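You operate a simulated robot arm through the tools that you are given. There is no shell and no other tool. Be economical: measure what you need, move in short steps, check, and stop when the job is done.

Carry out the task below with a simulated robot arm. There is one attempt and no reset: what you move stays moved.

TASK
Pump the trolley tyre up to 2 bar.
Fine: chuck back on its pin, then shut the blue valve and bleed the line.

The check looks at the end state, three seconds after you hand in, the way a careful person would. Anything else that was tipped, shoved, dropped, spilled or broken makes it a failure.

THE ROBOT
A 7-joint arm with a two-finger parallel gripper, fixed in place. Base frame: the origin is at the foot of the arm, x ahead of it, y to its left, z up. Lengths are in m, angles in degrees, forces in N, time in s.
Its first joint turns from -132.0 to 132.0 degrees. Payload 3.91 kg.
The TCP is the grasp point between the finger pads, 0.03 m short of the fingertips. In the tool frame z runs along the fingers and y along their closing line. The gripper opens to 0.11 m. The fingers are 0.02 m wide and 0.01 m thick; the gripper's body (0.048 by 0.112 m) begins 0.055 m behind the TCP.
Orientation is told as [roll, pitch, yaw] about the base's x, y, z axes, in that order, counted from this pose: with the fingers straight down and closing along the base's y, the tool's x points along the base's -x, its y along +y and its z along -z.

THE INTERFACE
- The arm moves only by the tool servo_tool. Its argument "series" is a list of rows, each a list of 3 entries, a list of its own where there are three numbers: the shift along the base's x, y, z in m, then the turn, a rotation vector about the base's x, y, z in degrees, then the opening, from 0 (shut) to 1 (fully open). In form: [[[dx, dy, dz], [ax, ay, az], jaw], ...]. A call has 1 to 10 rows; each row is the pose to reach, as a shift and turn from the pose commanded when the call began. A row lasts 0.2 s, in which the tool goes at most 0.05 m and 8.6 degrees; a call with a longer step from one row to the next is refused whole, and so is a gripper value outside its range. A pose out of reach is approached as far as the arm can. The call stops where the force on the tool passes 40 N (or 10 N more than at its start, if that is more) or the arm is blocked; 0.2 s more then pass. Each finger travels about 0.108 m/s and halts on what it meets, pressing with about 30 N; the grip force reading is that of the motor and also rises with nothing between the fingers. The clock runs only during rows and for 0.2 s after the last one: add rows that repeat a pose to give the fingers time. It gives the time, the measured TCP pose, the force on the tool (base axes), the opening and the grip force at its end, in the units of the frame above (readings bear some noise), with the torque about the TCP (base axes, N m) and any sound that the robot's microphone picked up.
- Cameras (640 x 400 px; columns grow to the right, rows downward): "scene" is fixed at [0.3976, 0.6482, 1.5196]; the picture's right is [-0.35, -0.94, 0.00], its down [-0.44, 0.16, -0.88] and it looks along [0.83, -0.30, -0.47] (base axes); focal length 214 px, centre (320, 200). "wrist" rides on the gripper at [0.072, 0.017, -0.103] in the tool frame; the picture's right is [-0.23, 0.97, 0.00], its down [-0.76, -0.18, -0.62] and it looks along [-0.61, -0.14, 0.78] (tool axes); focal length 222 px, centre (320, 200). There is no depth. A picture from a camera that has moved, and an enlarged one, comes with that camera's place and axes in the base frame and with its lens.
- snapshot(camera): a new picture of that camera. It takes no simulated time.
- zoom(camera, box): a new picture of the part [left, top, right, bottom] of that camera's present view, enlarged. It takes no simulated time.
- job_done(): hands the job in; it is judged then, once.

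Work in short steps. Places have to be worked out from the pictures, the camera data and where the tool is seen: move nearer, look again, correct. Check each grasp and each placing, and mend what went wrong. You have 120 turns and 84 pictures in all, those below and enlarged ones among them. Open the gripper and draw the arm clear of the work before you hand the job in, unless the task says otherwise; then end with one line.

The tools are called after ">>>" as a command line: name --argument value ..., lists and objects as JSON in quotes. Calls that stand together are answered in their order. servo_tool: Moves the arm, as the interface text tells. Its arguments: {"type":"object","properties":{"series":{"type":"array"}},"required":["series"]} The other tools are called the same way: snapshot (camera) takes a picture; zoom (camera, box) takes an enlarged picture of a part of a camera's view; job_done () hands the job in.

At the start:

```text
time_s: 0.0
position: [0.1068, 0.6394, 1.31]
tcp_rot: [0.1, 0.0, 0.0]
ft_force: [0.7, -0.3, -0.7]
wrist_torque: [-0.05, 0.0, 0.0]
gripper_width: 0.1101
grip_force: 0.1
```

scene: 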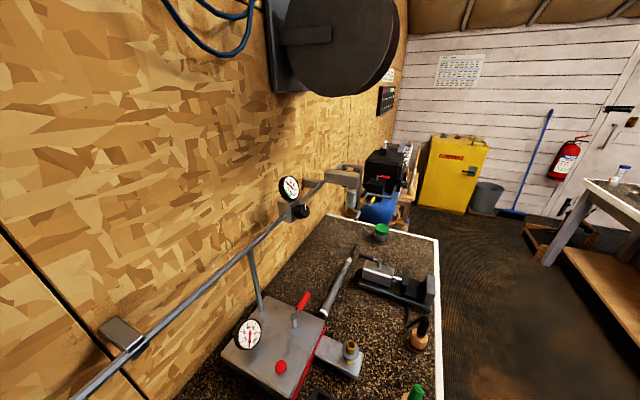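
wrist: 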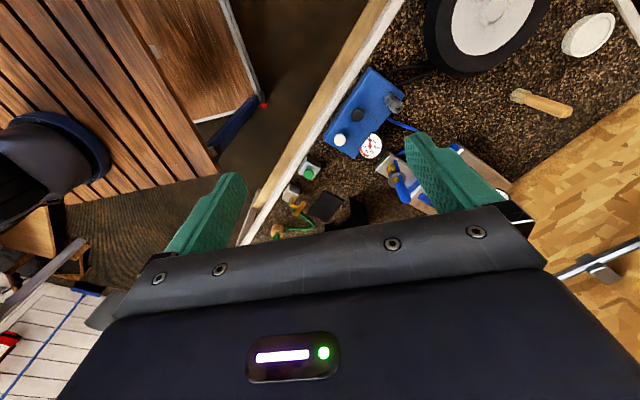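

The first views show a red-lever box with gauges, a blue box, and a tyre behind. I'll take enlarged pictures to identify the parts.

>>> zoom --camera "scene" --box '[200, 160, 460, 400]'

>>> zoom --camera "wrist" --box '[240, 0, 640, 250]'

```text
1.67 times, centred on (330, 280) of scene
camera zoom: at [0.3976, 0.6482, 1.5196], right [-0.35, -0.94, 0.0], down [-0.44, 0.16, -0.88], along [0.83, -0.3, -0.47], focal length 358 px, centre (303, 67)
```

zoom: 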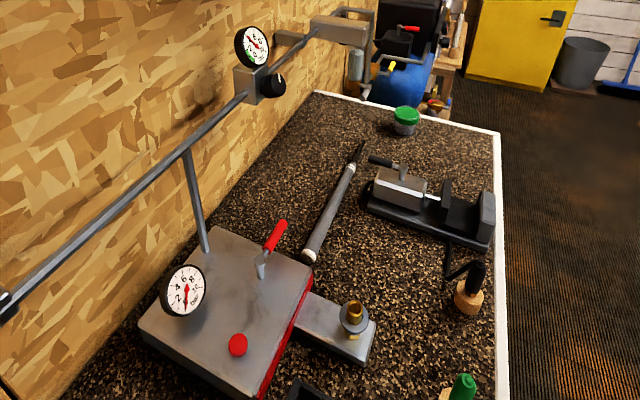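

```text
1.60 times, centred on (440, 125) of wrist
camera zoom: at [0.035, 0.6563, 1.4134], right [0.23, 0.97, 0.0], down [0.76, -0.18, 0.62], along [0.61, -0.14, -0.78], focal length 355 px, centre (128, 320)
```

zoom: 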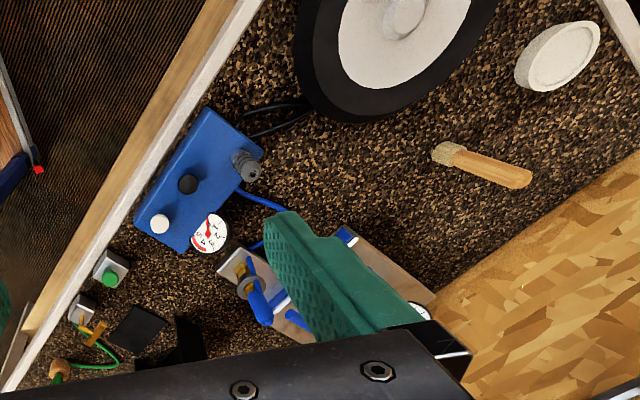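

The camera's clear part looks nearly straight down. I'll shift the tool over +x and take stereo views to locate the bench and its parts.

>>> servo_tool --series '[[[0.04, 0, 0], [0, 0, 0], 1], [[0.08, 0, 0], [0, 0, 0], 1], [[0.12, 0, 0], [0, 0, 0], 1], [[0.16, 0, 0], [0, 0, 0], 1], [[0.2, 0, 0], [0, 0, 0], 1]]'

>>> snapshot --camera "wrist"

>>> snapshot --camera "scene"

```text
time_s: 1.2
position: [0.3075, 0.6403, 1.3092]
tcp_rot: [0.2, 0.0, -0.1]
ft_force: [-0.7, -0.9, -0.7]
wrist_torque: [0.01, -0.07, 0.03]
gripper_width: 0.1099
grip_force: 0.0
```

```text
79 pictures are left
camera wrist: at [0.2352, 0.6572, 1.4133], right [0.23, 0.97, 0.0], down [0.76, -0.18, 0.62], along [0.61, -0.14, -0.78], focal length 222 px, centre (320, 200)
```

wrist: 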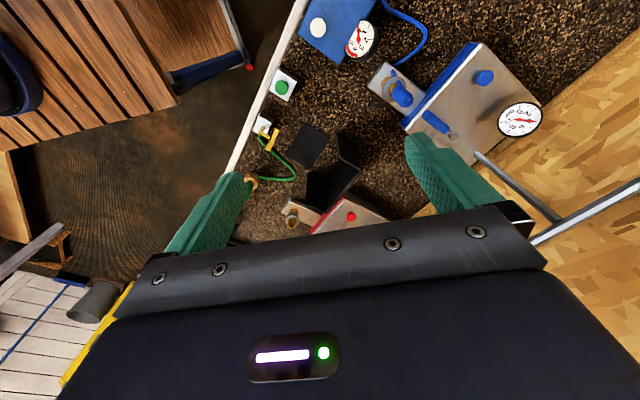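

```text
78 pictures are left
```

scene: 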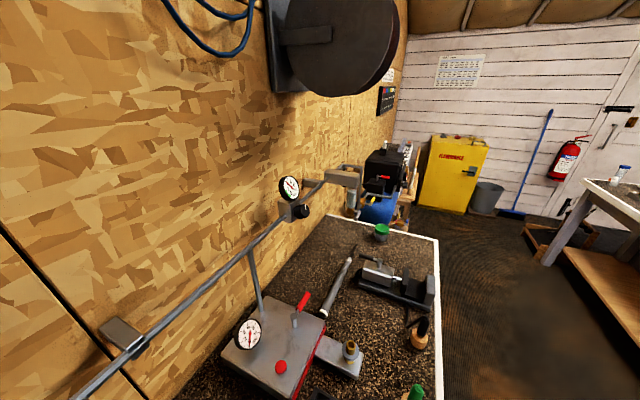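

Two coloured stations are visible; blue and red. I'll enlarge the blue station region.

>>> zoom --camera "wrist" --box '[240, 0, 560, 200]'

>>> servo_tool --series '[[[-0.04, 0.0, 0], [0, 0, 0], 1], [[-0.08, 0.0, 0], [0, 0, 0], 1], [[-0.12, 0, 0], [0, 0, 0], 1], [[-0.16, 0, 0], [0, 0, 0], 1], [[-0.2, 0, 0], [0, 0, 0], 1], [[-0.24, 0, 0], [0, 0, 0], 1], [[-0.28, 0, 0], [0, 0, 0], 1], [[-0.32, 0, 0], [0, 0, 0], 1], [[-0.36, 0, 0], [0, 0, 0], 1]]'

>>> snapshot --camera "wrist"

```text
2.00 times, centred on (400, 100) of wrist
camera zoom: at [0.2352, 0.6572, 1.4133], right [0.23, 0.97, 0.0], down [0.76, -0.18, 0.62], along [0.61, -0.14, -0.78], focal length 444 px, centre (160, 400)
```

zoom: 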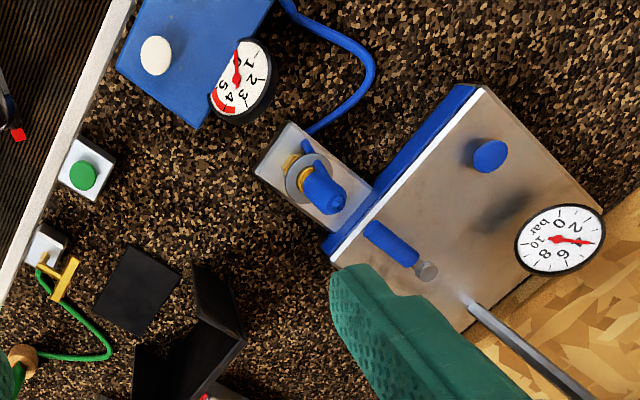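

```text
time_s: 3.2
position: [-0.053, 0.6392, 1.3106]
tcp_rot: [0.1, 0.0, -0.1]
ft_force: [1.3, 0.4, 0.7]
wrist_torque: [0.02, 0.07, -0.01]
gripper_width: 0.1102
grip_force: 0.0
```

```text
76 pictures are left
camera wrist: at [-0.1244, 0.6559, 1.4136], right [0.23, 0.97, 0.0], down [0.76, -0.18, 0.62], along [0.61, -0.14, -0.78], focal length 222 px, centre (320, 200)
```

wrist: 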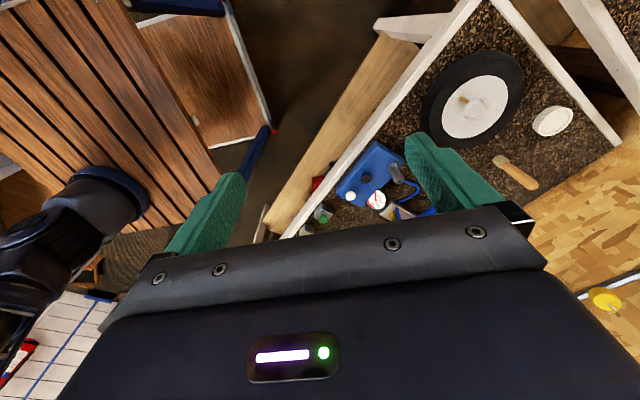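

Now enlarge the tyre and blue box area.

>>> zoom --camera "wrist" --box '[320, 40, 560, 220]'

>>> servo_tool --series '[[[0.04, 0.03, -0.02], [0, 0, 0], 1], [[0.08, 0.06, -0.04], [0, 0, 0], 1], [[0.12, 0.09, -0.06], [0, 0, 0], 1], [[0.15, 0.11, -0.08], [0, 0, 0], 1], [[0.18, 0.13, -0.1], [0, 0, 0], 1]]'

>>> snapshot --camera "wrist"

```text
2.22 times, centred on (440, 130) of wrist
camera zoom: at [-0.1244, 0.6559, 1.4136], right [0.23, 0.97, 0.0], down [0.76, -0.18, 0.62], along [0.61, -0.14, -0.78], focal length 494 px, centre (53, 356)
```

zoom: 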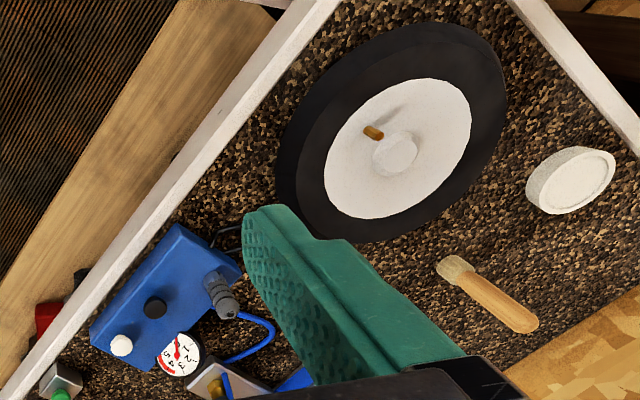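

```text
refused: row 1 steps farther than a row can; nothing moved
```

```text
74 pictures are left
camera wrist: at [-0.1244, 0.6559, 1.4136], right [0.23, 0.97, 0.0], down [0.76, -0.18, 0.62], along [0.61, -0.14, -0.78], focal length 222 px, centre (320, 200)
```

wrist: 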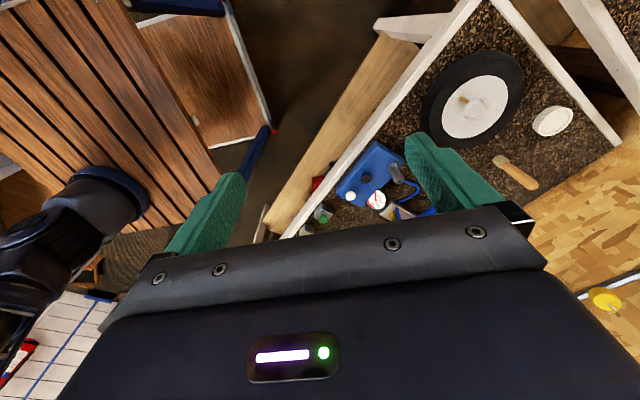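

The tyre's brass stem sits near (0.07, 0.92), and the blue box near (0.25, 0.72) carries a grey chuck-like fitting. I'll come lower for a closer look.

>>> servo_tool --series '[[[0.03, 0.025, -0.02], [0, 0, 0], 1], [[0.06, 0.05, -0.04], [0, 0, 0], 1], [[0.09, 0.075, -0.06], [0, 0, 0], 1], [[0.12, 0.1, -0.08], [0, 0, 0], 1], [[0.15, 0.12, -0.1], [0, 0, 0], 1], [[0.18, 0.13, -0.12], [0, 0, 0], 1]]'

>>> snapshot --camera "wrist"

>>> zoom --camera "wrist" --box '[240, 0, 480, 180]'

```text
time_s: 4.6
position: [0.1255, 0.7705, 1.1889]
tcp_rot: [0.1, 0.0, 0.0]
ft_force: [-0.1, -1.4, 1.2]
wrist_torque: [0.05, -0.05, 0.03]
gripper_width: 0.1099
grip_force: 0.1
```

```text
73 pictures are left
camera wrist: at [0.0537, 0.7868, 1.2921], right [0.23, 0.97, 0.0], down [0.76, -0.18, 0.62], along [0.61, -0.14, -0.78], focal length 222 px, centre (320, 200)
```

wrist: 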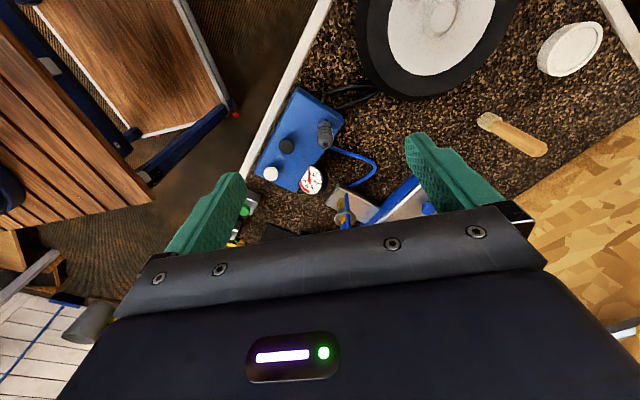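

```text
2.22 times, centred on (360, 90) of wrist
camera zoom: at [0.0537, 0.7868, 1.2921], right [0.23, 0.97, 0.0], down [0.76, -0.18, 0.62], along [0.61, -0.14, -0.78], focal length 494 px, centre (231, 444)
```

zoom: 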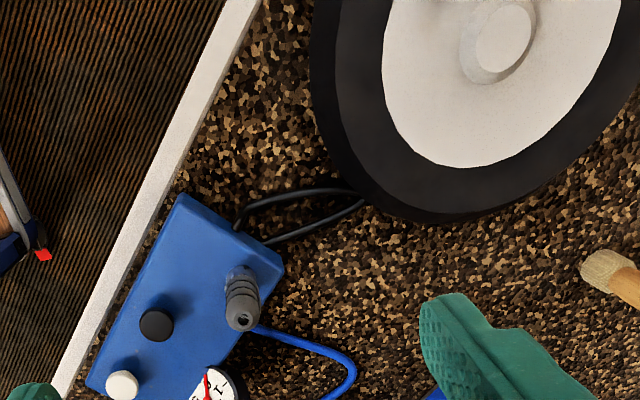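

I need a clearer look at the grey fitting, hose and the blue pedestal; I'll move +x and lower.

>>> servo_tool --series '[[[0.04, -0.02, -0.01], [0, 0, 0], 1], [[0.08, -0.04, -0.02], [0, 0, 0], 1], [[0.12, -0.06, -0.03], [0, 0, 0], 1], [[0.16, -0.08, -0.03], [0, 0, 0], 1], [[0.2, -0.08, -0.03], [0, 0, 0], 1], [[0.23, -0.08, -0.03], [0, 0, 0], 1]]'

>>> snapshot --camera "wrist"

>>> zoom --camera "wrist" --box '[280, 0, 520, 160]'

```text
time_s: 6.0
position: [0.3571, 0.69, 1.1618]
tcp_rot: [0.0, 0.0, 0.0]
ft_force: [0.0, 0.3, 0.5]
wrist_torque: [-0.02, -0.05, 0.04]
gripper_width: 0.1102
grip_force: 0.1
```

```text
71 pictures are left
camera wrist: at [0.2849, 0.7075, 1.2652], right [0.23, 0.97, 0.0], down [0.76, -0.18, 0.62], along [0.61, -0.14, -0.78], focal length 222 px, centre (320, 200)
```

wrist: 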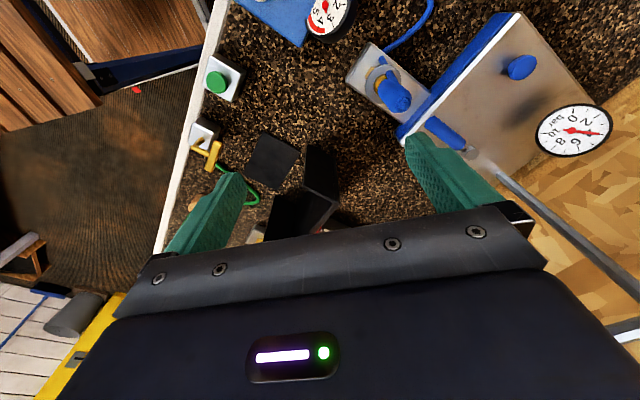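

```text
2.50 times, centred on (400, 80) of wrist
camera zoom: at [0.2849, 0.7075, 1.2652], right [0.23, 0.97, 0.0], down [0.76, -0.18, 0.62], along [0.61, -0.14, -0.78], focal length 555 px, centre (120, 500)
```

zoom: 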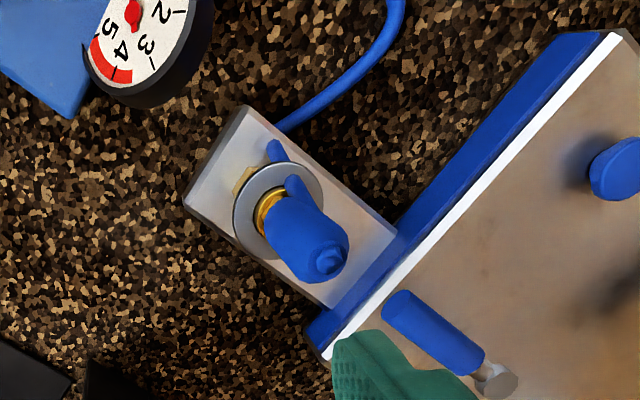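

The blue hose seems already coupled to the station's brass nipple. I'll read both gauges and the lever.

>>> zoom --camera "wrist" --box '[480, 80, 640, 180]'

>>> zoom --camera "scene" --box '[210, 160, 390, 400]'

>>> servo_tool --series '[[[-0.04, 0.0, -0.02], [0, 0, 0], 1], [[-0.08, 0.0, -0.04], [0, 0, 0], 1], [[-0.12, 0, -0.06], [0, 0, 0], 1], [[-0.16, 0, -0.06], [0, 0, 0], 1]]'

>>> snapshot --camera "wrist"

```text
4.00 times, centred on (560, 130) of wrist
camera zoom: at [0.2849, 0.7075, 1.2652], right [0.23, 0.97, 0.0], down [0.76, -0.18, 0.62], along [0.61, -0.14, -0.78], focal length 888 px, centre (-640, 480)
```

zoom: 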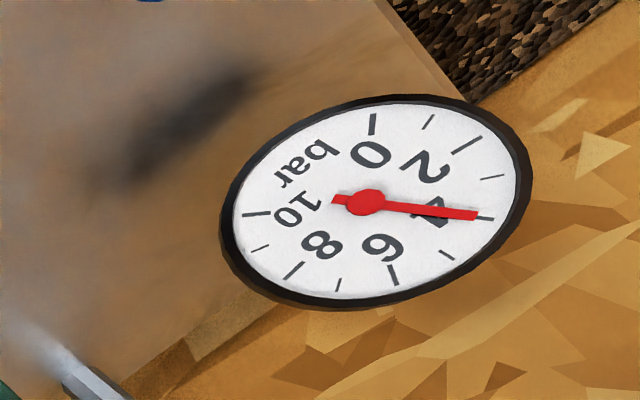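

```text
1.67 times, centred on (300, 280) of scene
camera zoom: at [0.3976, 0.6482, 1.5196], right [-0.35, -0.94, 0.0], down [-0.44, 0.16, -0.88], along [0.83, -0.3, -0.47], focal length 358 px, centre (353, 67)
```

zoom: 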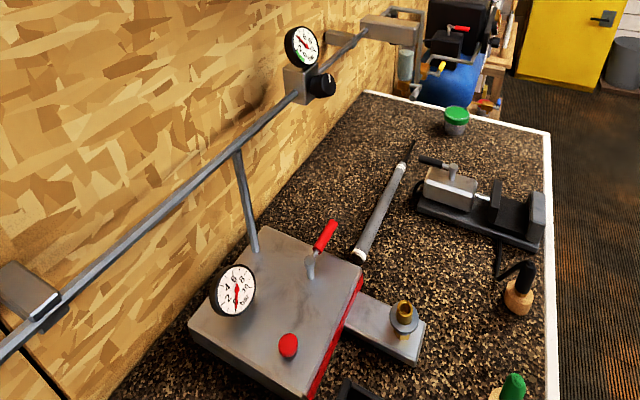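

```text
time_s: 7.0
position: [0.1998, 0.6891, 1.0997]
tcp_rot: [-0.1, 0.0, -0.1]
ft_force: [-0.3, 0.7, 1.0]
wrist_torque: [0.01, 0.03, 0.0]
gripper_width: 0.11
grip_force: 0.1
```

```text
67 pictures are left
camera wrist: at [0.1274, 0.7061, 1.203], right [0.23, 0.97, 0.0], down [0.76, -0.18, 0.62], along [0.61, -0.14, -0.78], focal length 222 px, centre (320, 200)
```

wrist: 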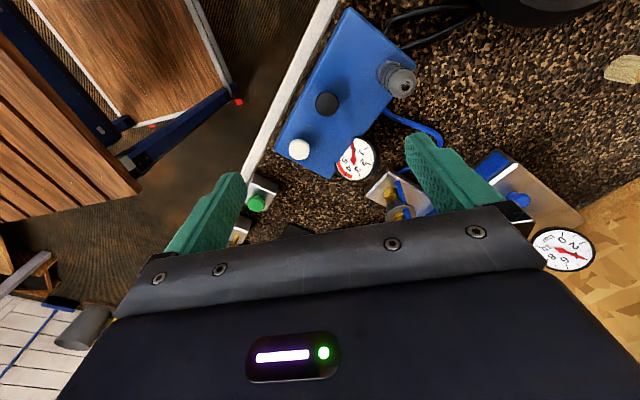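

Blue station reads ~4 bar with lever in line with its outlet (open, seemingly). Enlarge the blue box now.

>>> zoom --camera "wrist" --box '[260, 0, 460, 200]'

>>> zoom --camera "wrist" --box '[320, 120, 400, 190]'

```text
2.00 times, centred on (360, 100) of wrist
camera zoom: at [0.1274, 0.7061, 1.203], right [0.23, 0.97, 0.0], down [0.76, -0.18, 0.62], along [0.61, -0.14, -0.78], focal length 444 px, centre (240, 400)
```

zoom: 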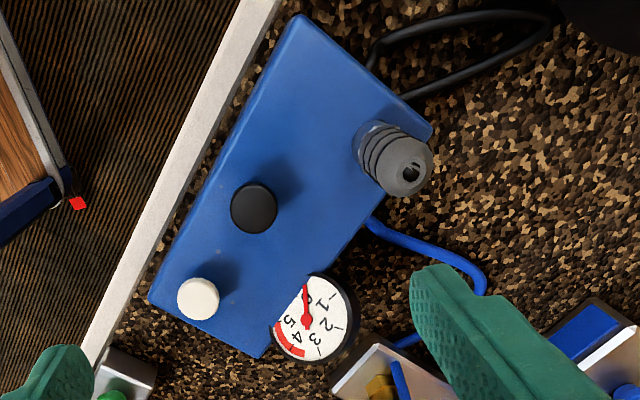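

```text
5.71 times, centred on (360, 155) of wrist
camera zoom: at [0.1274, 0.7061, 1.203], right [0.23, 0.97, 0.0], down [0.76, -0.18, 0.62], along [0.61, -0.14, -0.78], focal length 1269 px, centre (91, 457)
```

zoom: 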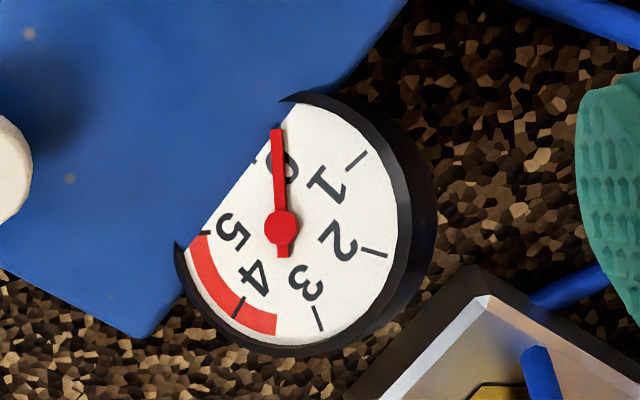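

Box gauge is at 0, grey ribbed chuck top at about (0.183, 0.765, 1.003). I want an oblique view of it, so I'll back off in -x and tilt.

>>> servo_tool --series '[[[-0.03, 0, 0.01], [0, -8, 0], 1], [[-0.06, 0, 0.02], [0, -16, 0], 1], [[-0.09, 0, 0.02], [0, -24, 0], 1], [[-0.12, 0, 0.02], [0, -32, 0], 1], [[-0.15, 0, 0.02], [0, -40, 0], 1], [[-0.18, 0, 0.02], [0, -45, 0], 1]]'

>>> snapshot --camera "wrist"

```text
time_s: 8.4
position: [0.0174, 0.6883, 1.1217]
tcp_rot: [0.1, -45.2, -0.2]
ft_force: [1.1, -0.2, 1.1]
wrist_torque: [-0.03, 0.07, 0.02]
gripper_width: 0.1101
grip_force: 0.0
```

```text
64 pictures are left
camera wrist: at [-0.1063, 0.7055, 1.1438], right [0.16, 0.97, 0.16], down [0.1, -0.18, 0.98], along [0.98, -0.14, -0.12], focal length 222 px, centre (320, 200)
```

wrist: 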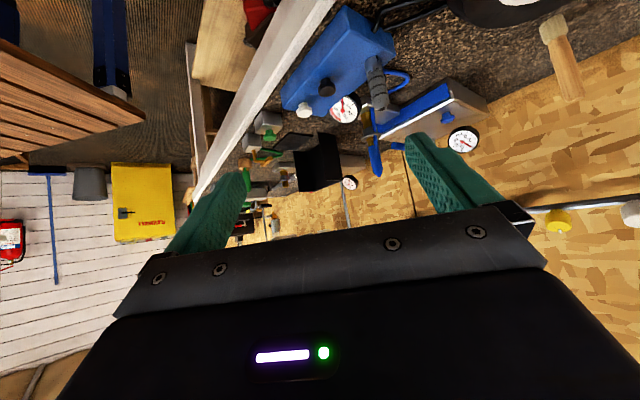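

>>> zoom --camera "wrist" --box '[260, 0, 480, 180]'

```text
2.22 times, centred on (370, 90) of wrist
camera zoom: at [-0.1063, 0.7055, 1.1438], right [0.16, 0.97, 0.16], down [0.1, -0.18, 0.98], along [0.98, -0.14, -0.12], focal length 494 px, centre (209, 444)
```

zoom: 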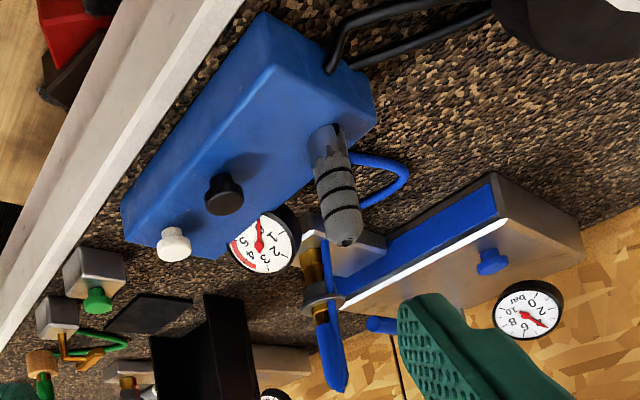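

The chuck stands ribbed on a post of the box with a black hose. I'll go closer, with less tilt, to understand the blue coupling and valve.

>>> servo_tool --series '[[[0.04, 0.01, 0.02], [0, 5, 0], 1], [[0.08, 0.02, 0.04], [0, 10, 0], 1], [[0.12, 0.03, 0.05], [0, 15, 0], 1], [[0.16, 0.04, 0.06], [0, 15, 0], 1], [[0.2, 0.05, 0.06], [0, 15, 0], 1]]'

>>> snapshot --camera "wrist"

>>> zoom --camera "wrist" --box '[300, 0, 500, 160]'

```text
time_s: 9.6
position: [0.2148, 0.74, 1.1803]
tcp_rot: [0.2, -29.9, 0.1]
ft_force: [-0.8, -0.2, 0.4]
wrist_torque: [0.0, -0.07, 0.01]
gripper_width: 0.11
grip_force: 0.1
```

```text
62 pictures are left
camera wrist: at [0.1009, 0.7568, 1.2345], right [0.2, 0.97, 0.11], down [0.35, -0.18, 0.92], along [0.92, -0.14, -0.37], focal length 222 px, centre (320, 200)
```

wrist: 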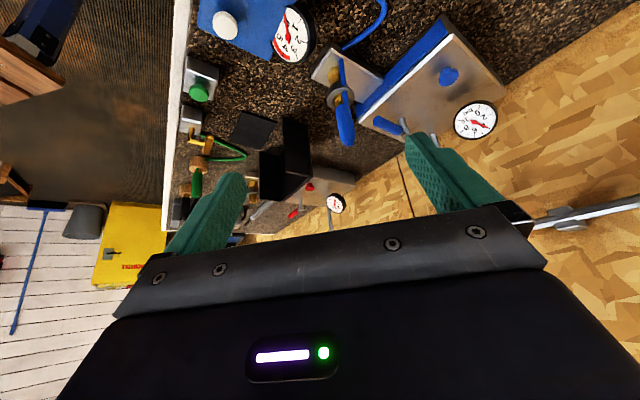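

```text
2.50 times, centred on (400, 80) of wrist
camera zoom: at [0.1009, 0.7568, 1.2345], right [0.2, 0.97, 0.11], down [0.35, -0.18, 0.92], along [0.92, -0.14, -0.37], focal length 555 px, centre (120, 500)
```

zoom: 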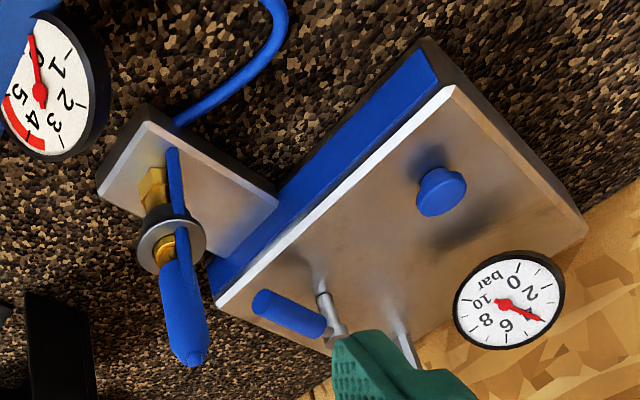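

Check the red station for how its lever and gauge relate, from the scene camera.

>>> zoom --camera "scene" --box '[215, 280, 345, 400]'

>>> zoom --camera "scene" --box '[265, 165, 335, 225]'

```text
3.33 times, centred on (280, 340) of scene
camera zoom: at [0.3976, 0.6482, 1.5196], right [-0.35, -0.94, 0.0], down [-0.44, 0.16, -0.88], along [0.83, -0.3, -0.47], focal length 715 px, centre (453, -267)
```

zoom: 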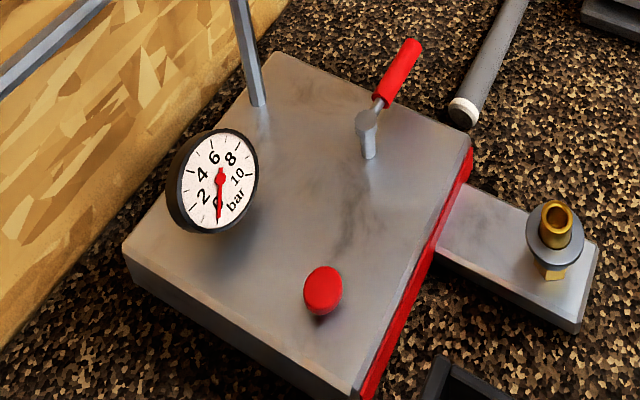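

```text
6.67 times, centred on (300, 195) of scene
camera zoom: at [0.3976, 0.6482, 1.5196], right [-0.35, -0.94, 0.0], down [-0.44, 0.16, -0.88], along [0.83, -0.3, -0.47], focal length 1430 px, centre (453, 233)
```

zoom: 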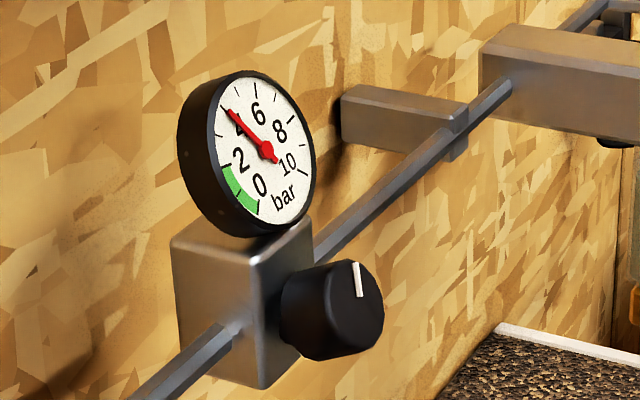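

Confirmed: red is shut (lever across, 0 bar); blue is open at 4 bar, box is supplied. Now a closer look at the tyre stem and the hose.

>>> servo_tool --series '[[[-0.04, 0.01, 0.0], [0, 8, 0], 1], [[-0.08, 0.02, 0], [0, 15, 0], 1], [[-0.12, 0.03, 0], [0, 22, 0], 1], [[-0.16, 0.04, 0], [0, 30, 0], 1], [[-0.2, 0.05, 0], [0, 30, 0], 1], [[-0.23, 0.05, 0], [0, 30, 0], 1]]'

>>> snapshot --camera "wrist"

>>> zoom --camera "wrist" --box '[300, 0, 500, 160]'

```text
time_s: 11.0
position: [-0.0144, 0.7882, 1.18]
tcp_rot: [0.0, 0.0, -0.1]
ft_force: [1.1, -0.4, 0.0]
wrist_torque: [-0.02, 0.05, -0.01]
gripper_width: 0.11
grip_force: 0.0
```

```text
58 pictures are left
camera wrist: at [-0.0855, 0.8052, 1.2844], right [0.23, 0.97, 0.0], down [0.76, -0.18, 0.62], along [0.61, -0.14, -0.78], focal length 222 px, centre (320, 200)
```

wrist: 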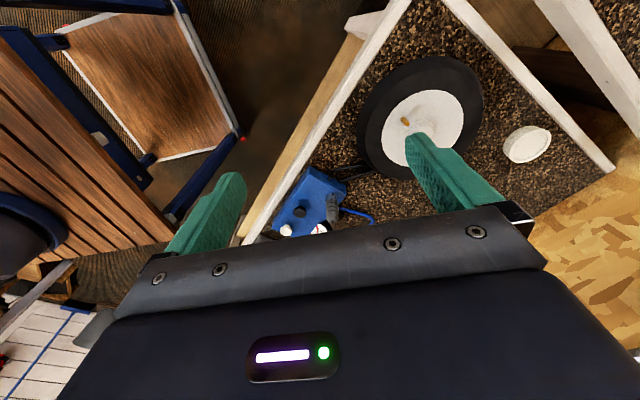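

```text
2.50 times, centred on (400, 80) of wrist
camera zoom: at [-0.0855, 0.8052, 1.2844], right [0.23, 0.97, 0.0], down [0.76, -0.18, 0.62], along [0.61, -0.14, -0.78], focal length 555 px, centre (120, 500)
```

zoom: 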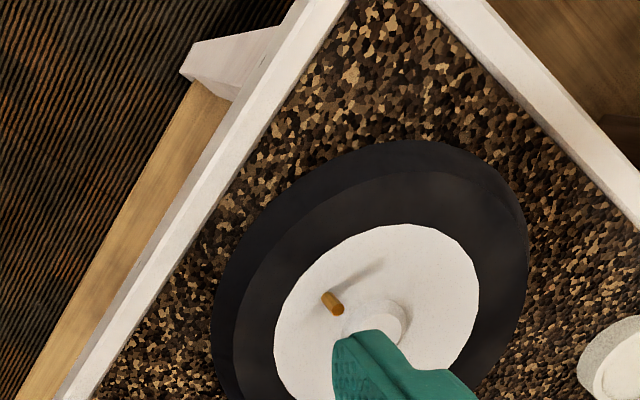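

The stem is vertical, with its top at about (0.052, 0.898, 0.977). The chuck is about 0.07 tall on a box top at z≈0.934. I'll move above the chuck to refine.

>>> servo_tool --series '[[[0.04, 0.0, -0.01], [0, 0, 0], 1], [[0.08, -0.01, -0.02], [0, 0, 0], 1], [[0.12, -0.02, -0.03], [0, 0, 0], 0.8], [[0.16, -0.02, -0.04], [0, 0, 0], 0.7], [[0.197, -0.023, -0.06], [0, 0, 0], 0.7], [[0.197, -0.023, -0.06], [0, 0, 0], 0.7]]'

>>> snapshot --camera "wrist"

>>> zoom --camera "wrist" --box '[240, 40, 440, 220]'

```text
time_s: 12.4
position: [0.1828, 0.7665, 1.1211]
tcp_rot: [0.0, 0.0, 0.0]
ft_force: [-0.4, 0.1, 0.1]
wrist_torque: [0.01, -0.01, -0.01]
gripper_width: 0.0771
grip_force: 0.0
```

```text
56 pictures are left
camera wrist: at [0.1116, 0.7835, 1.2241], right [0.23, 0.97, 0.0], down [0.76, -0.18, 0.62], along [0.61, -0.14, -0.78], focal length 222 px, centre (320, 200)
```

wrist: 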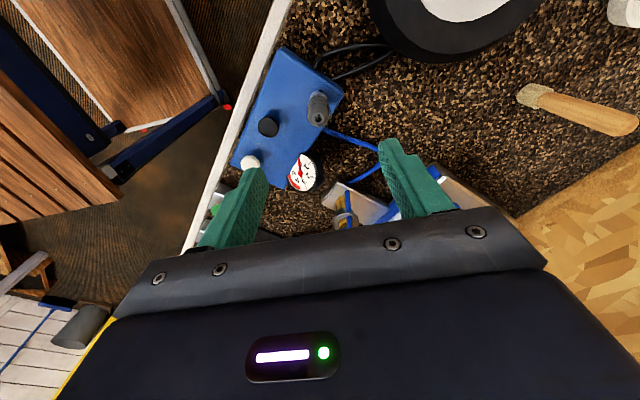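

```text
2.22 times, centred on (340, 130) of wrist
camera zoom: at [0.1116, 0.7835, 1.2241], right [0.23, 0.97, 0.0], down [0.76, -0.18, 0.62], along [0.61, -0.14, -0.78], focal length 494 px, centre (276, 356)
```

zoom: 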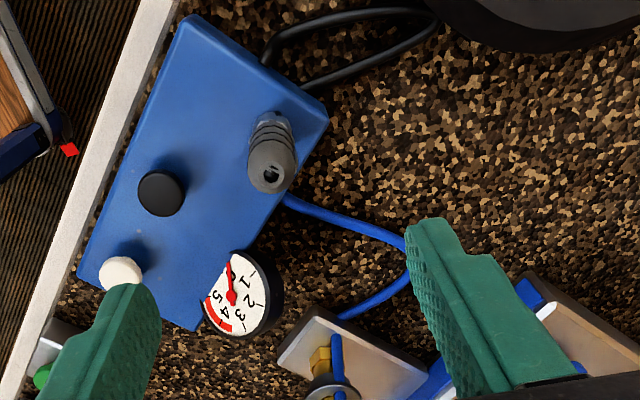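

Chuck centre refined to (0.181, 0.766). I'll narrow the opening to 0.05 (black knob is near on the -y side) and descend around it.

>>> servo_tool --series '[[[-0.002, -0.0005, 0], [0, 0, 0], 0.47], [[-0.002, -0.0005, -0.03], [0, 0, 0], 0.47], [[-0.002, -0.0005, -0.06], [0, 0, 0], 0.47], [[-0.002, -0.0005, -0.08], [0, 0, 0], 0.47], [[-0.002, -0.0005, -0.1], [0, 0, 0], 0.47]]'

>>> zoom --camera "wrist" --box '[220, 60, 440, 220]'

```text
time_s: 13.6
position: [0.1802, 0.7666, 1.0197]
tcp_rot: [0.1, 0.1, -0.1]
ft_force: [-0.1, -0.3, -0.3]
wrist_torque: [0.02, 0.03, 0.01]
gripper_width: 0.0516
grip_force: 0.0
```

```text
2.50 times, centred on (330, 140) of wrist
camera zoom: at [0.1084, 0.7828, 1.1236], right [0.23, 0.97, 0.0], down [0.76, -0.18, 0.62], along [0.61, -0.14, -0.78], focal length 555 px, centre (295, 350)
```

zoom: 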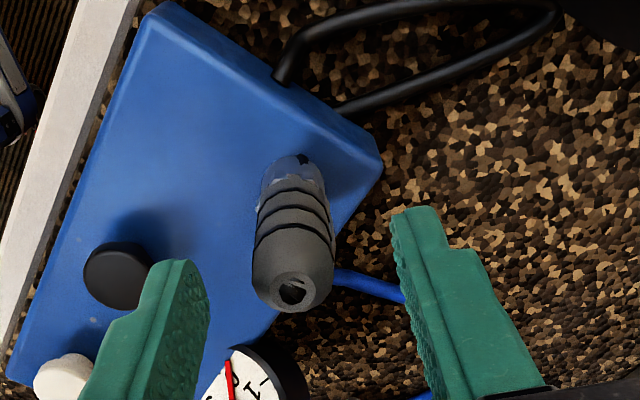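

The fingers straddle the chuck well. Descend to z≈0.985 and close.

>>> servo_tool --series '[[[0.001, -0.0005, -0.02], [0, 0, 0], 0.47], [[0.001, -0.0005, -0.036], [0, 0, 0], 0.47], [[0.001, -0.0005, -0.036], [0, 0, 0], 0.2], [[0.001, -0.0005, -0.036], [0, 0, 0], 0.1], [[0.001, -0.0005, -0.036], [0, 0, 0], 0.1]]'

>>> zoom --camera "wrist" --box '[220, 60, 440, 220]'

```text
time_s: 14.8
position: [0.1815, 0.7661, 0.9813]
tcp_rot: [-0.1, 0.0, 0.0]
ft_force: [0.2, -1.0, 0.3]
wrist_torque: [-0.04, -0.02, 0.02]
gripper_width: 0.0206
grip_force: 29.8
```

```text
2.50 times, centred on (330, 140) of wrist
camera zoom: at [0.11, 0.7821, 1.0864], right [0.23, 0.97, 0.0], down [0.76, -0.18, 0.62], along [0.61, -0.14, -0.78], focal length 555 px, centre (295, 350)
```

zoom: 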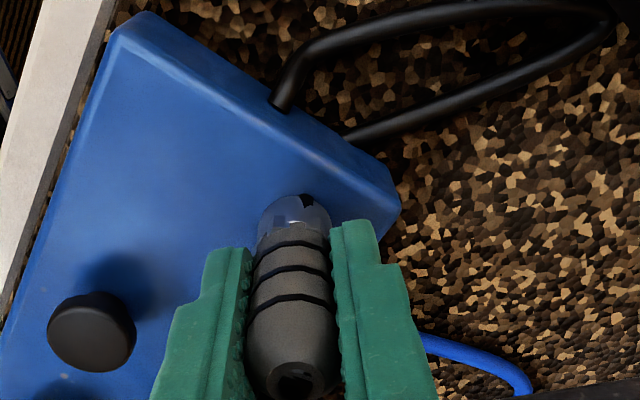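

Gripped at 0.0206 m, force steady. Lift straight up slowly and watch the force.

>>> servo_tool --series '[[[0, 0, 0.01], [0, 0, 0], 0.1], [[0, 0, 0.02], [0, 0, 0], 0.1], [[0, 0, 0.035], [0, 0, 0], 0.1], [[0, 0, 0.05], [0, 0, 0], 0.1], [[0, 0, 0.07], [0, 0, 0], 0.1]]'

>>> snapshot --camera "wrist"

>>> zoom --camera "wrist" --box '[220, 60, 440, 220]'

```text
time_s: 16.0
position: [0.1823, 0.7657, 1.0524]
tcp_rot: [0.0, 0.0, 0.0]
ft_force: [0.8, -0.1, 0.0]
wrist_torque: [-0.02, 0.03, -0.01]
gripper_width: 0.0206
grip_force: 29.8
```

```text
52 pictures are left
camera wrist: at [0.1101, 0.7822, 1.1566], right [0.23, 0.97, 0.0], down [0.76, -0.18, 0.62], along [0.61, -0.14, -0.78], focal length 222 px, centre (320, 200)
```

wrist: 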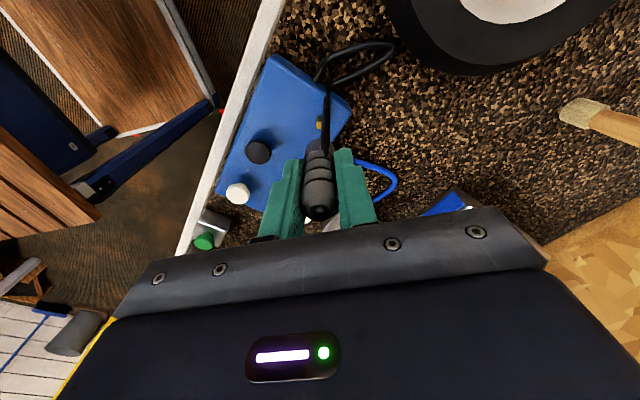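

```text
2.50 times, centred on (330, 140) of wrist
camera zoom: at [0.1101, 0.7822, 1.1566], right [0.23, 0.97, 0.0], down [0.76, -0.18, 0.62], along [0.61, -0.14, -0.78], focal length 555 px, centre (295, 350)
```

zoom: 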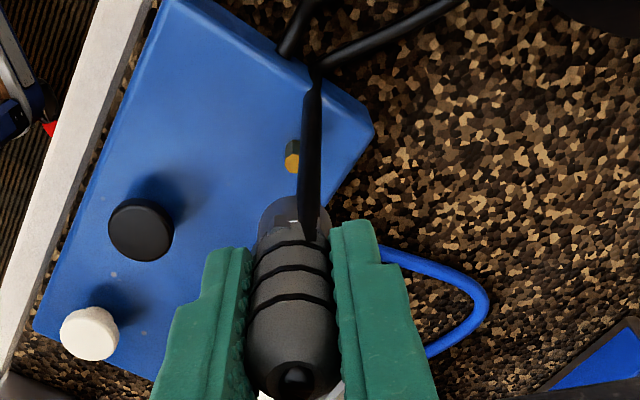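

The chuck is free, hose attached, and the brass pin (top z≈0.955 at (0.181,0.765)) is revealed; seated TCP is pin top +0.026. Carry it toward the tyre stem, stopping short to refine.

>>> servo_tool --series '[[[0, 0, 0.03], [0, 0, 0], 0.1], [[-0.015, 0.015, 0.05], [0, 0, 0], 0.1], [[-0.035, 0.035, 0.06], [0, 0, 0], 0.1], [[-0.055, 0.055, 0.06], [0, 0, 0], 0.1], [[-0.075, 0.075, 0.06], [0, 0, 0], 0.1], [[-0.085, 0.085, 0.06], [0, 0, 0], 0.1]]'

>>> snapshot --camera "wrist"

>>> zoom --camera "wrist" --box '[260, 0, 460, 160]'

```text
time_s: 17.4
position: [0.098, 0.8498, 1.1125]
tcp_rot: [0.0, 0.0, -0.1]
ft_force: [-0.5, -0.2, -0.8]
wrist_torque: [0.02, 0.01, -0.01]
gripper_width: 0.0204
grip_force: 29.8
```

```text
50 pictures are left
camera wrist: at [0.0257, 0.8673, 1.2168], right [0.23, 0.97, 0.0], down [0.76, -0.18, 0.62], along [0.61, -0.14, -0.78], focal length 222 px, centre (320, 200)
```

wrist: 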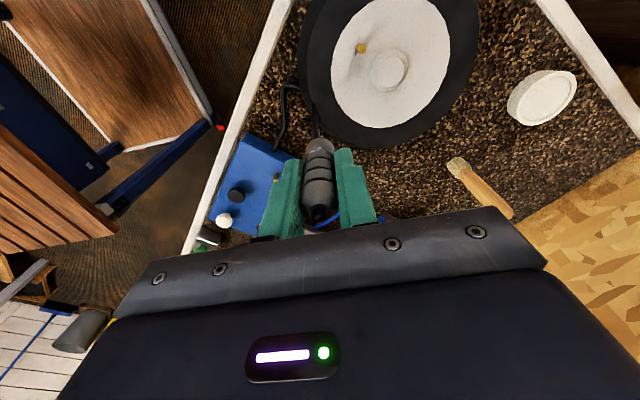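

```text
2.50 times, centred on (360, 80) of wrist
camera zoom: at [0.0257, 0.8673, 1.2168], right [0.23, 0.97, 0.0], down [0.76, -0.18, 0.62], along [0.61, -0.14, -0.78], focal length 555 px, centre (220, 500)
```

zoom: 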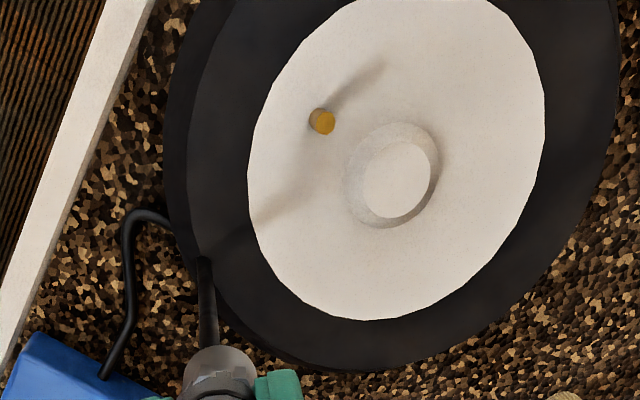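

Stem refined to about (0.053, 0.900, top 0.97). Move above it at height and check alignment.

>>> servo_tool --series '[[[-0.02, 0.02, 0], [0, 0, 0], 0.1], [[-0.035, 0.04, 0], [0, 0, 0], 0.1], [[-0.0445, 0.0505, -0.015], [0, 0, 0], 0.1], [[-0.0445, 0.0505, -0.03], [0, 0, 0], 0.1], [[-0.0445, 0.0505, -0.045], [0, 0, 0], 0.1]]'

>>> snapshot --camera "wrist"

>>> zoom --camera "wrist" --box '[240, 60, 440, 220]'

```text
time_s: 18.6
position: [0.0538, 0.9024, 1.0678]
tcp_rot: [0.1, -0.1, -0.1]
ft_force: [0.2, 0.6, -0.2]
wrist_torque: [0.05, 0.0, -0.01]
gripper_width: 0.0202
grip_force: 29.9
```

```text
48 pictures are left
camera wrist: at [-0.0184, 0.9185, 1.1722], right [0.23, 0.97, 0.0], down [0.76, -0.18, 0.62], along [0.61, -0.14, -0.78], focal length 222 px, centre (320, 200)
```

wrist: 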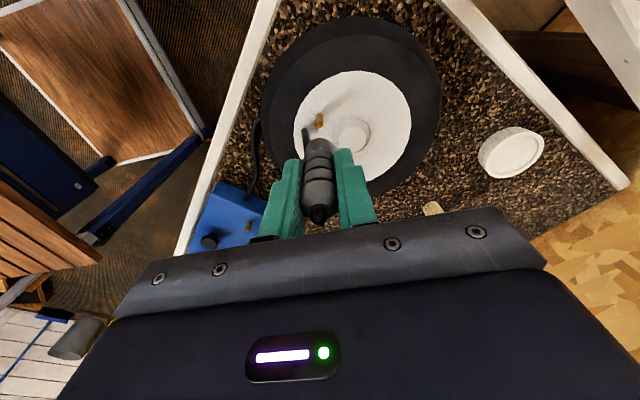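

```text
2.50 times, centred on (340, 140) of wrist
camera zoom: at [-0.0184, 0.9185, 1.1722], right [0.23, 0.97, 0.0], down [0.76, -0.18, 0.62], along [0.61, -0.14, -0.78], focal length 555 px, centre (270, 350)
```

zoom: 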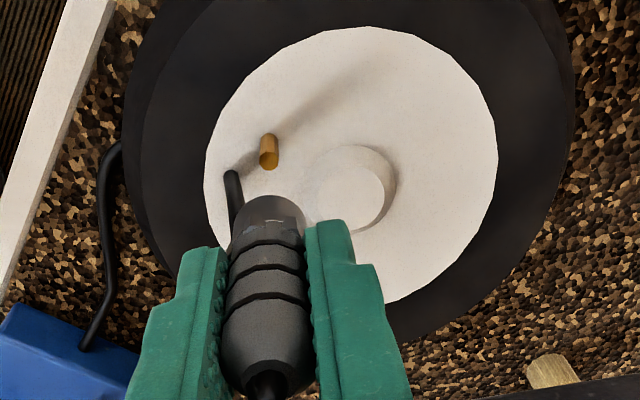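

Image comparison with the pin says the stem is ~1 mm further +y. Correct and descend most of the way, watching force.

>>> servo_tool --series '[[[0, 0.001, -0.02], [0, 0, 0], 0.1], [[0, 0.001, -0.04], [0, 0, 0], 0.1], [[0, 0.001, -0.05], [0, 0, 0], 0.1], [[0, 0.001, -0.058], [0, 0, 0], 0.1], [[0, 0.001, -0.064], [0, 0, 0], 0.1], [[0, 0.001, -0.07], [0, 0, 0], 0.1]]'

>>> snapshot --camera "wrist"

>>> zoom --camera "wrist" --box '[240, 60, 440, 220]'

```text
time_s: 20.0
position: [0.0533, 0.9016, 0.9986]
tcp_rot: [0.0, 0.0, 0.0]
ft_force: [0.1, 0.7, 0.0]
wrist_torque: [-0.01, 0.01, 0.01]
gripper_width: 0.0205
grip_force: 30.0
```

```text
46 pictures are left
camera wrist: at [-0.0185, 0.9191, 1.1025], right [0.23, 0.97, 0.0], down [0.76, -0.18, 0.62], along [0.61, -0.14, -0.78], focal length 222 px, centre (320, 200)
```

wrist: 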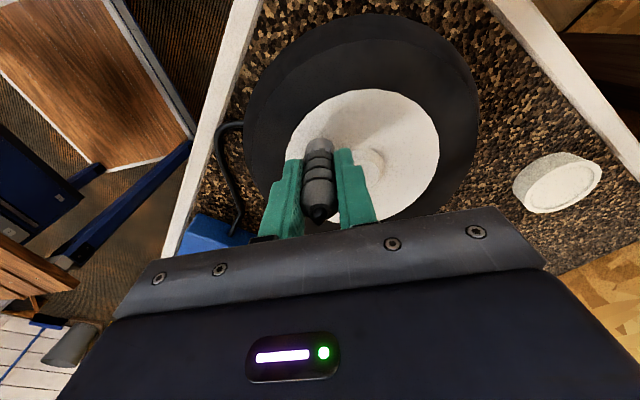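

```text
2.50 times, centred on (340, 140) of wrist
camera zoom: at [-0.0185, 0.9191, 1.1025], right [0.23, 0.97, 0.0], down [0.76, -0.18, 0.62], along [0.61, -0.14, -0.78], focal length 555 px, centre (270, 350)
```

zoom: 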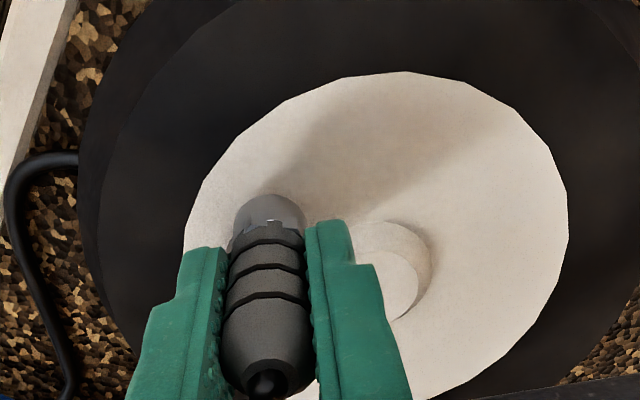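

The stem has vanished inside the chuck and no force yet. Push down gently until contact.

>>> servo_tool --series '[[[0, 0, -0.003], [0, 0, 0], 0.1], [[0, 0, -0.006], [0, 0, 0], 0.1], [[0, 0, -0.009], [0, 0, 0], 0.1], [[0, 0, -0.012], [0, 0, 0], 0.1], [[0, 0, -0.015], [0, 0, 0], 0.1]]'

>>> zoom --camera "wrist" --box '[240, 60, 440, 220]'

```text
time_s: 20.8
position: [0.0542, 0.9024, 0.9966]
tcp_rot: [0.4, 0.0, 0.0]
ft_force: [1.2, -11.5, 8.9]
wrist_torque: [-0.52, -0.01, -0.02]
gripper_width: 0.0206
grip_force: 29.9
stopped in row 3: the force on the tool passed its limit at 45 N (the readings are from after the stop); the commanded pose is now the measured one
```

```text
2.50 times, centred on (340, 140) of wrist
camera zoom: at [-0.0183, 0.919, 1.1013], right [0.23, 0.97, 0.01], down [0.76, -0.18, 0.62], along [0.61, -0.14, -0.78], focal length 555 px, centre (270, 350)
```

zoom: 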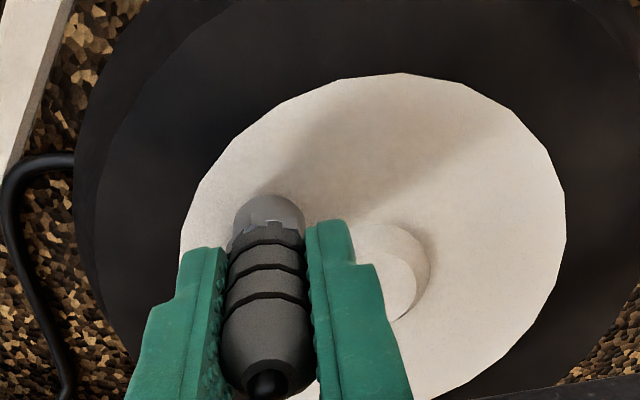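

Contact at z=0.9966, near the expected seated height (0.995), with side force -y 11 N. I'll relax sideways by 1 mm and re-press slightly.

>>> servo_tool --series '[[[0, -0.001, 0.001], [0, 0, 0], 0.1], [[0, -0.0015, 0.0005], [0, 0, 0], 0.1], [[0, -0.0015, 0], [0, 0, 0], 0.1]]'

```text
time_s: 21.6
position: [0.0535, 0.9027, 0.9967]
tcp_rot: [0.5, 0.0, 0.1]
ft_force: [-1.2, 4.9, 13.8]
wrist_torque: [0.08, -0.01, -0.02]
gripper_width: 0.0203
grip_force: 30.1
```

Side force flipped with a 1.5 mm move, so the chuck is laterally held by the stem. Centre and press a little more.

>>> servo_tool --series '[[[0, 0.0004, -0.001], [0, 0, 0], 0.1], [[0, 0.0004, -0.002], [0, 0, 0], 0.1], [[0, 0.0004, -0.003], [0, 0, 0], 0.1]]'

>>> snapshot --camera "wrist"

```text
time_s: 22.5
position: [0.0535, 0.902, 0.9975]
tcp_rot: [0.6, 0.0, 0.1]
ft_force: [0.9, -5.8, 6.1]
wrist_torque: [-0.27, 0.01, 0.03]
gripper_width: 0.0207
grip_force: 30.5
stopped in row 3: the force on the tool passed its limit at 41 N (the readings are from after the stop); the commanded pose is now the measured one
```

```text
43 pictures are left
camera wrist: at [-0.0183, 0.9182, 1.1013], right [0.23, 0.97, 0.01], down [0.76, -0.19, 0.62], along [0.61, -0.13, -0.78], focal length 222 px, centre (320, 200)
```

wrist: 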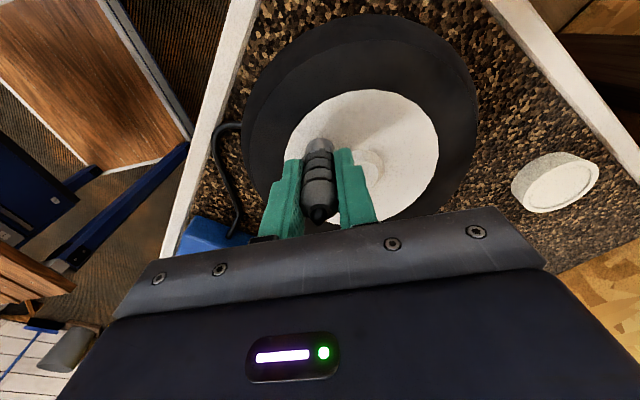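

The height matches seated depth (resting on the stem tip would be ~1.015). Release gently with small opening and back off upward to see if it stays.

>>> servo_tool --series '[[[0, 0, 0.0], [0, 0, 0], 0.25], [[0, 0, 0], [0, 0, 0], 0.4], [[0, 0, 0.0], [0, 0, 0], 0.4]]'

>>> zoom --camera "wrist" --box '[240, 60, 440, 220]'

```text
time_s: 23.3
position: [0.0541, 0.9023, 0.9966]
tcp_rot: [0.6, 0.0, 0.0]
ft_force: [0.5, 0.0, 0.1]
wrist_torque: [0.01, -0.02, 0.0]
gripper_width: 0.0438
grip_force: 0.1
```

```text
2.50 times, centred on (340, 140) of wrist
camera zoom: at [-0.0182, 0.9185, 1.1003], right [0.23, 0.97, 0.01], down [0.76, -0.18, 0.62], along [0.61, -0.13, -0.78], focal length 555 px, centre (270, 350)
```

zoom: 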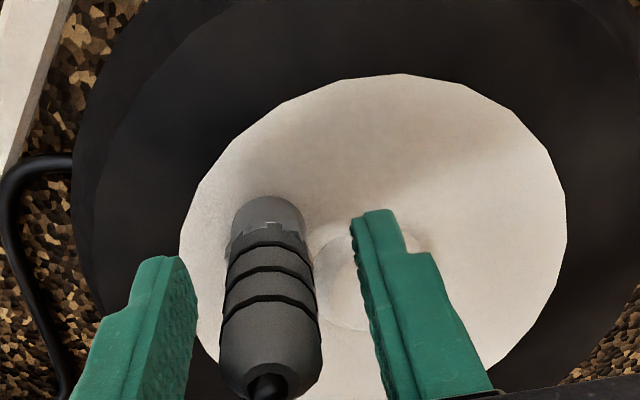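

It stands by itself. Back off up, straighten, and view the box gauge.

>>> servo_tool --series '[[[0, 0, 0.03], [-0.3, 0, 0], 0.4], [[0, 0, 0.07], [-0.6, 0, 0], 0.4], [[0.02, -0.03, 0.1], [-0.6, 0, 0], 0.4], [[0.05, -0.06, 0.11], [-0.6, 0, 0], 0.4], [[0.08, -0.09, 0.11], [-0.6, 0, 0], 0.4], [[0.11, -0.12, 0.11], [-0.6, 0, 0], 0.4], [[0.13, -0.15, 0.11], [-0.6, 0, 0], 0.2], [[0.15, -0.18, 0.11], [-0.6, 0, 0], 0.0]]'

>>> snapshot --camera "wrist"

>>> zoom --camera "wrist" --box '[240, 40, 420, 200]'

```text
time_s: 25.1
position: [0.2025, 0.723, 1.1061]
tcp_rot: [0.0, 0.0, 0.0]
ft_force: [-0.9, -0.5, -0.4]
wrist_torque: [-0.03, -0.04, 0.01]
gripper_width: 0.0
grip_force: 30.1
```

```text
41 pictures are left
camera wrist: at [0.1301, 0.7385, 1.2094], right [0.23, 0.97, 0.0], down [0.76, -0.18, 0.62], along [0.61, -0.14, -0.78], focal length 222 px, centre (320, 200)
```

wrist: 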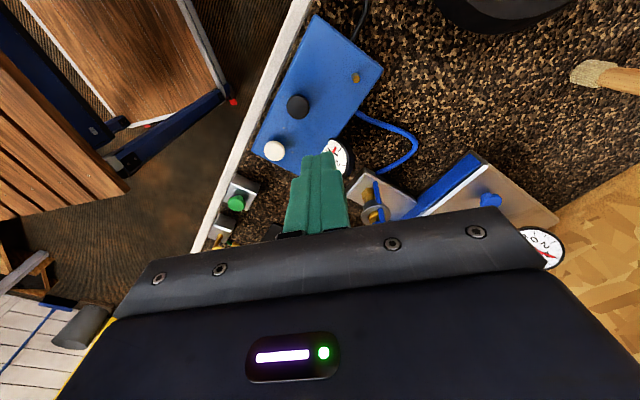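

```text
2.50 times, centred on (330, 120) of wrist
camera zoom: at [0.1301, 0.7385, 1.2094], right [0.23, 0.97, 0.0], down [0.76, -0.18, 0.62], along [0.61, -0.14, -0.78], focal length 555 px, centre (295, 400)
```

zoom: 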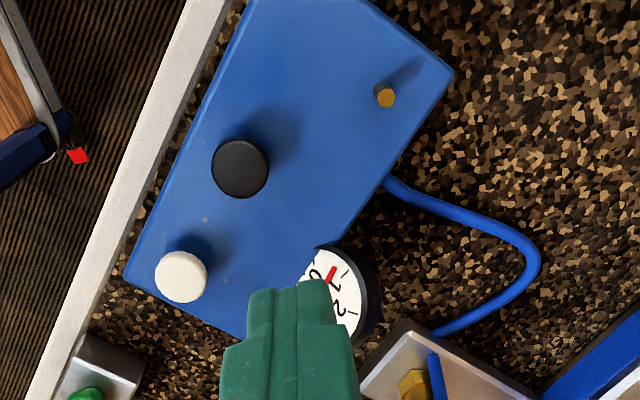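

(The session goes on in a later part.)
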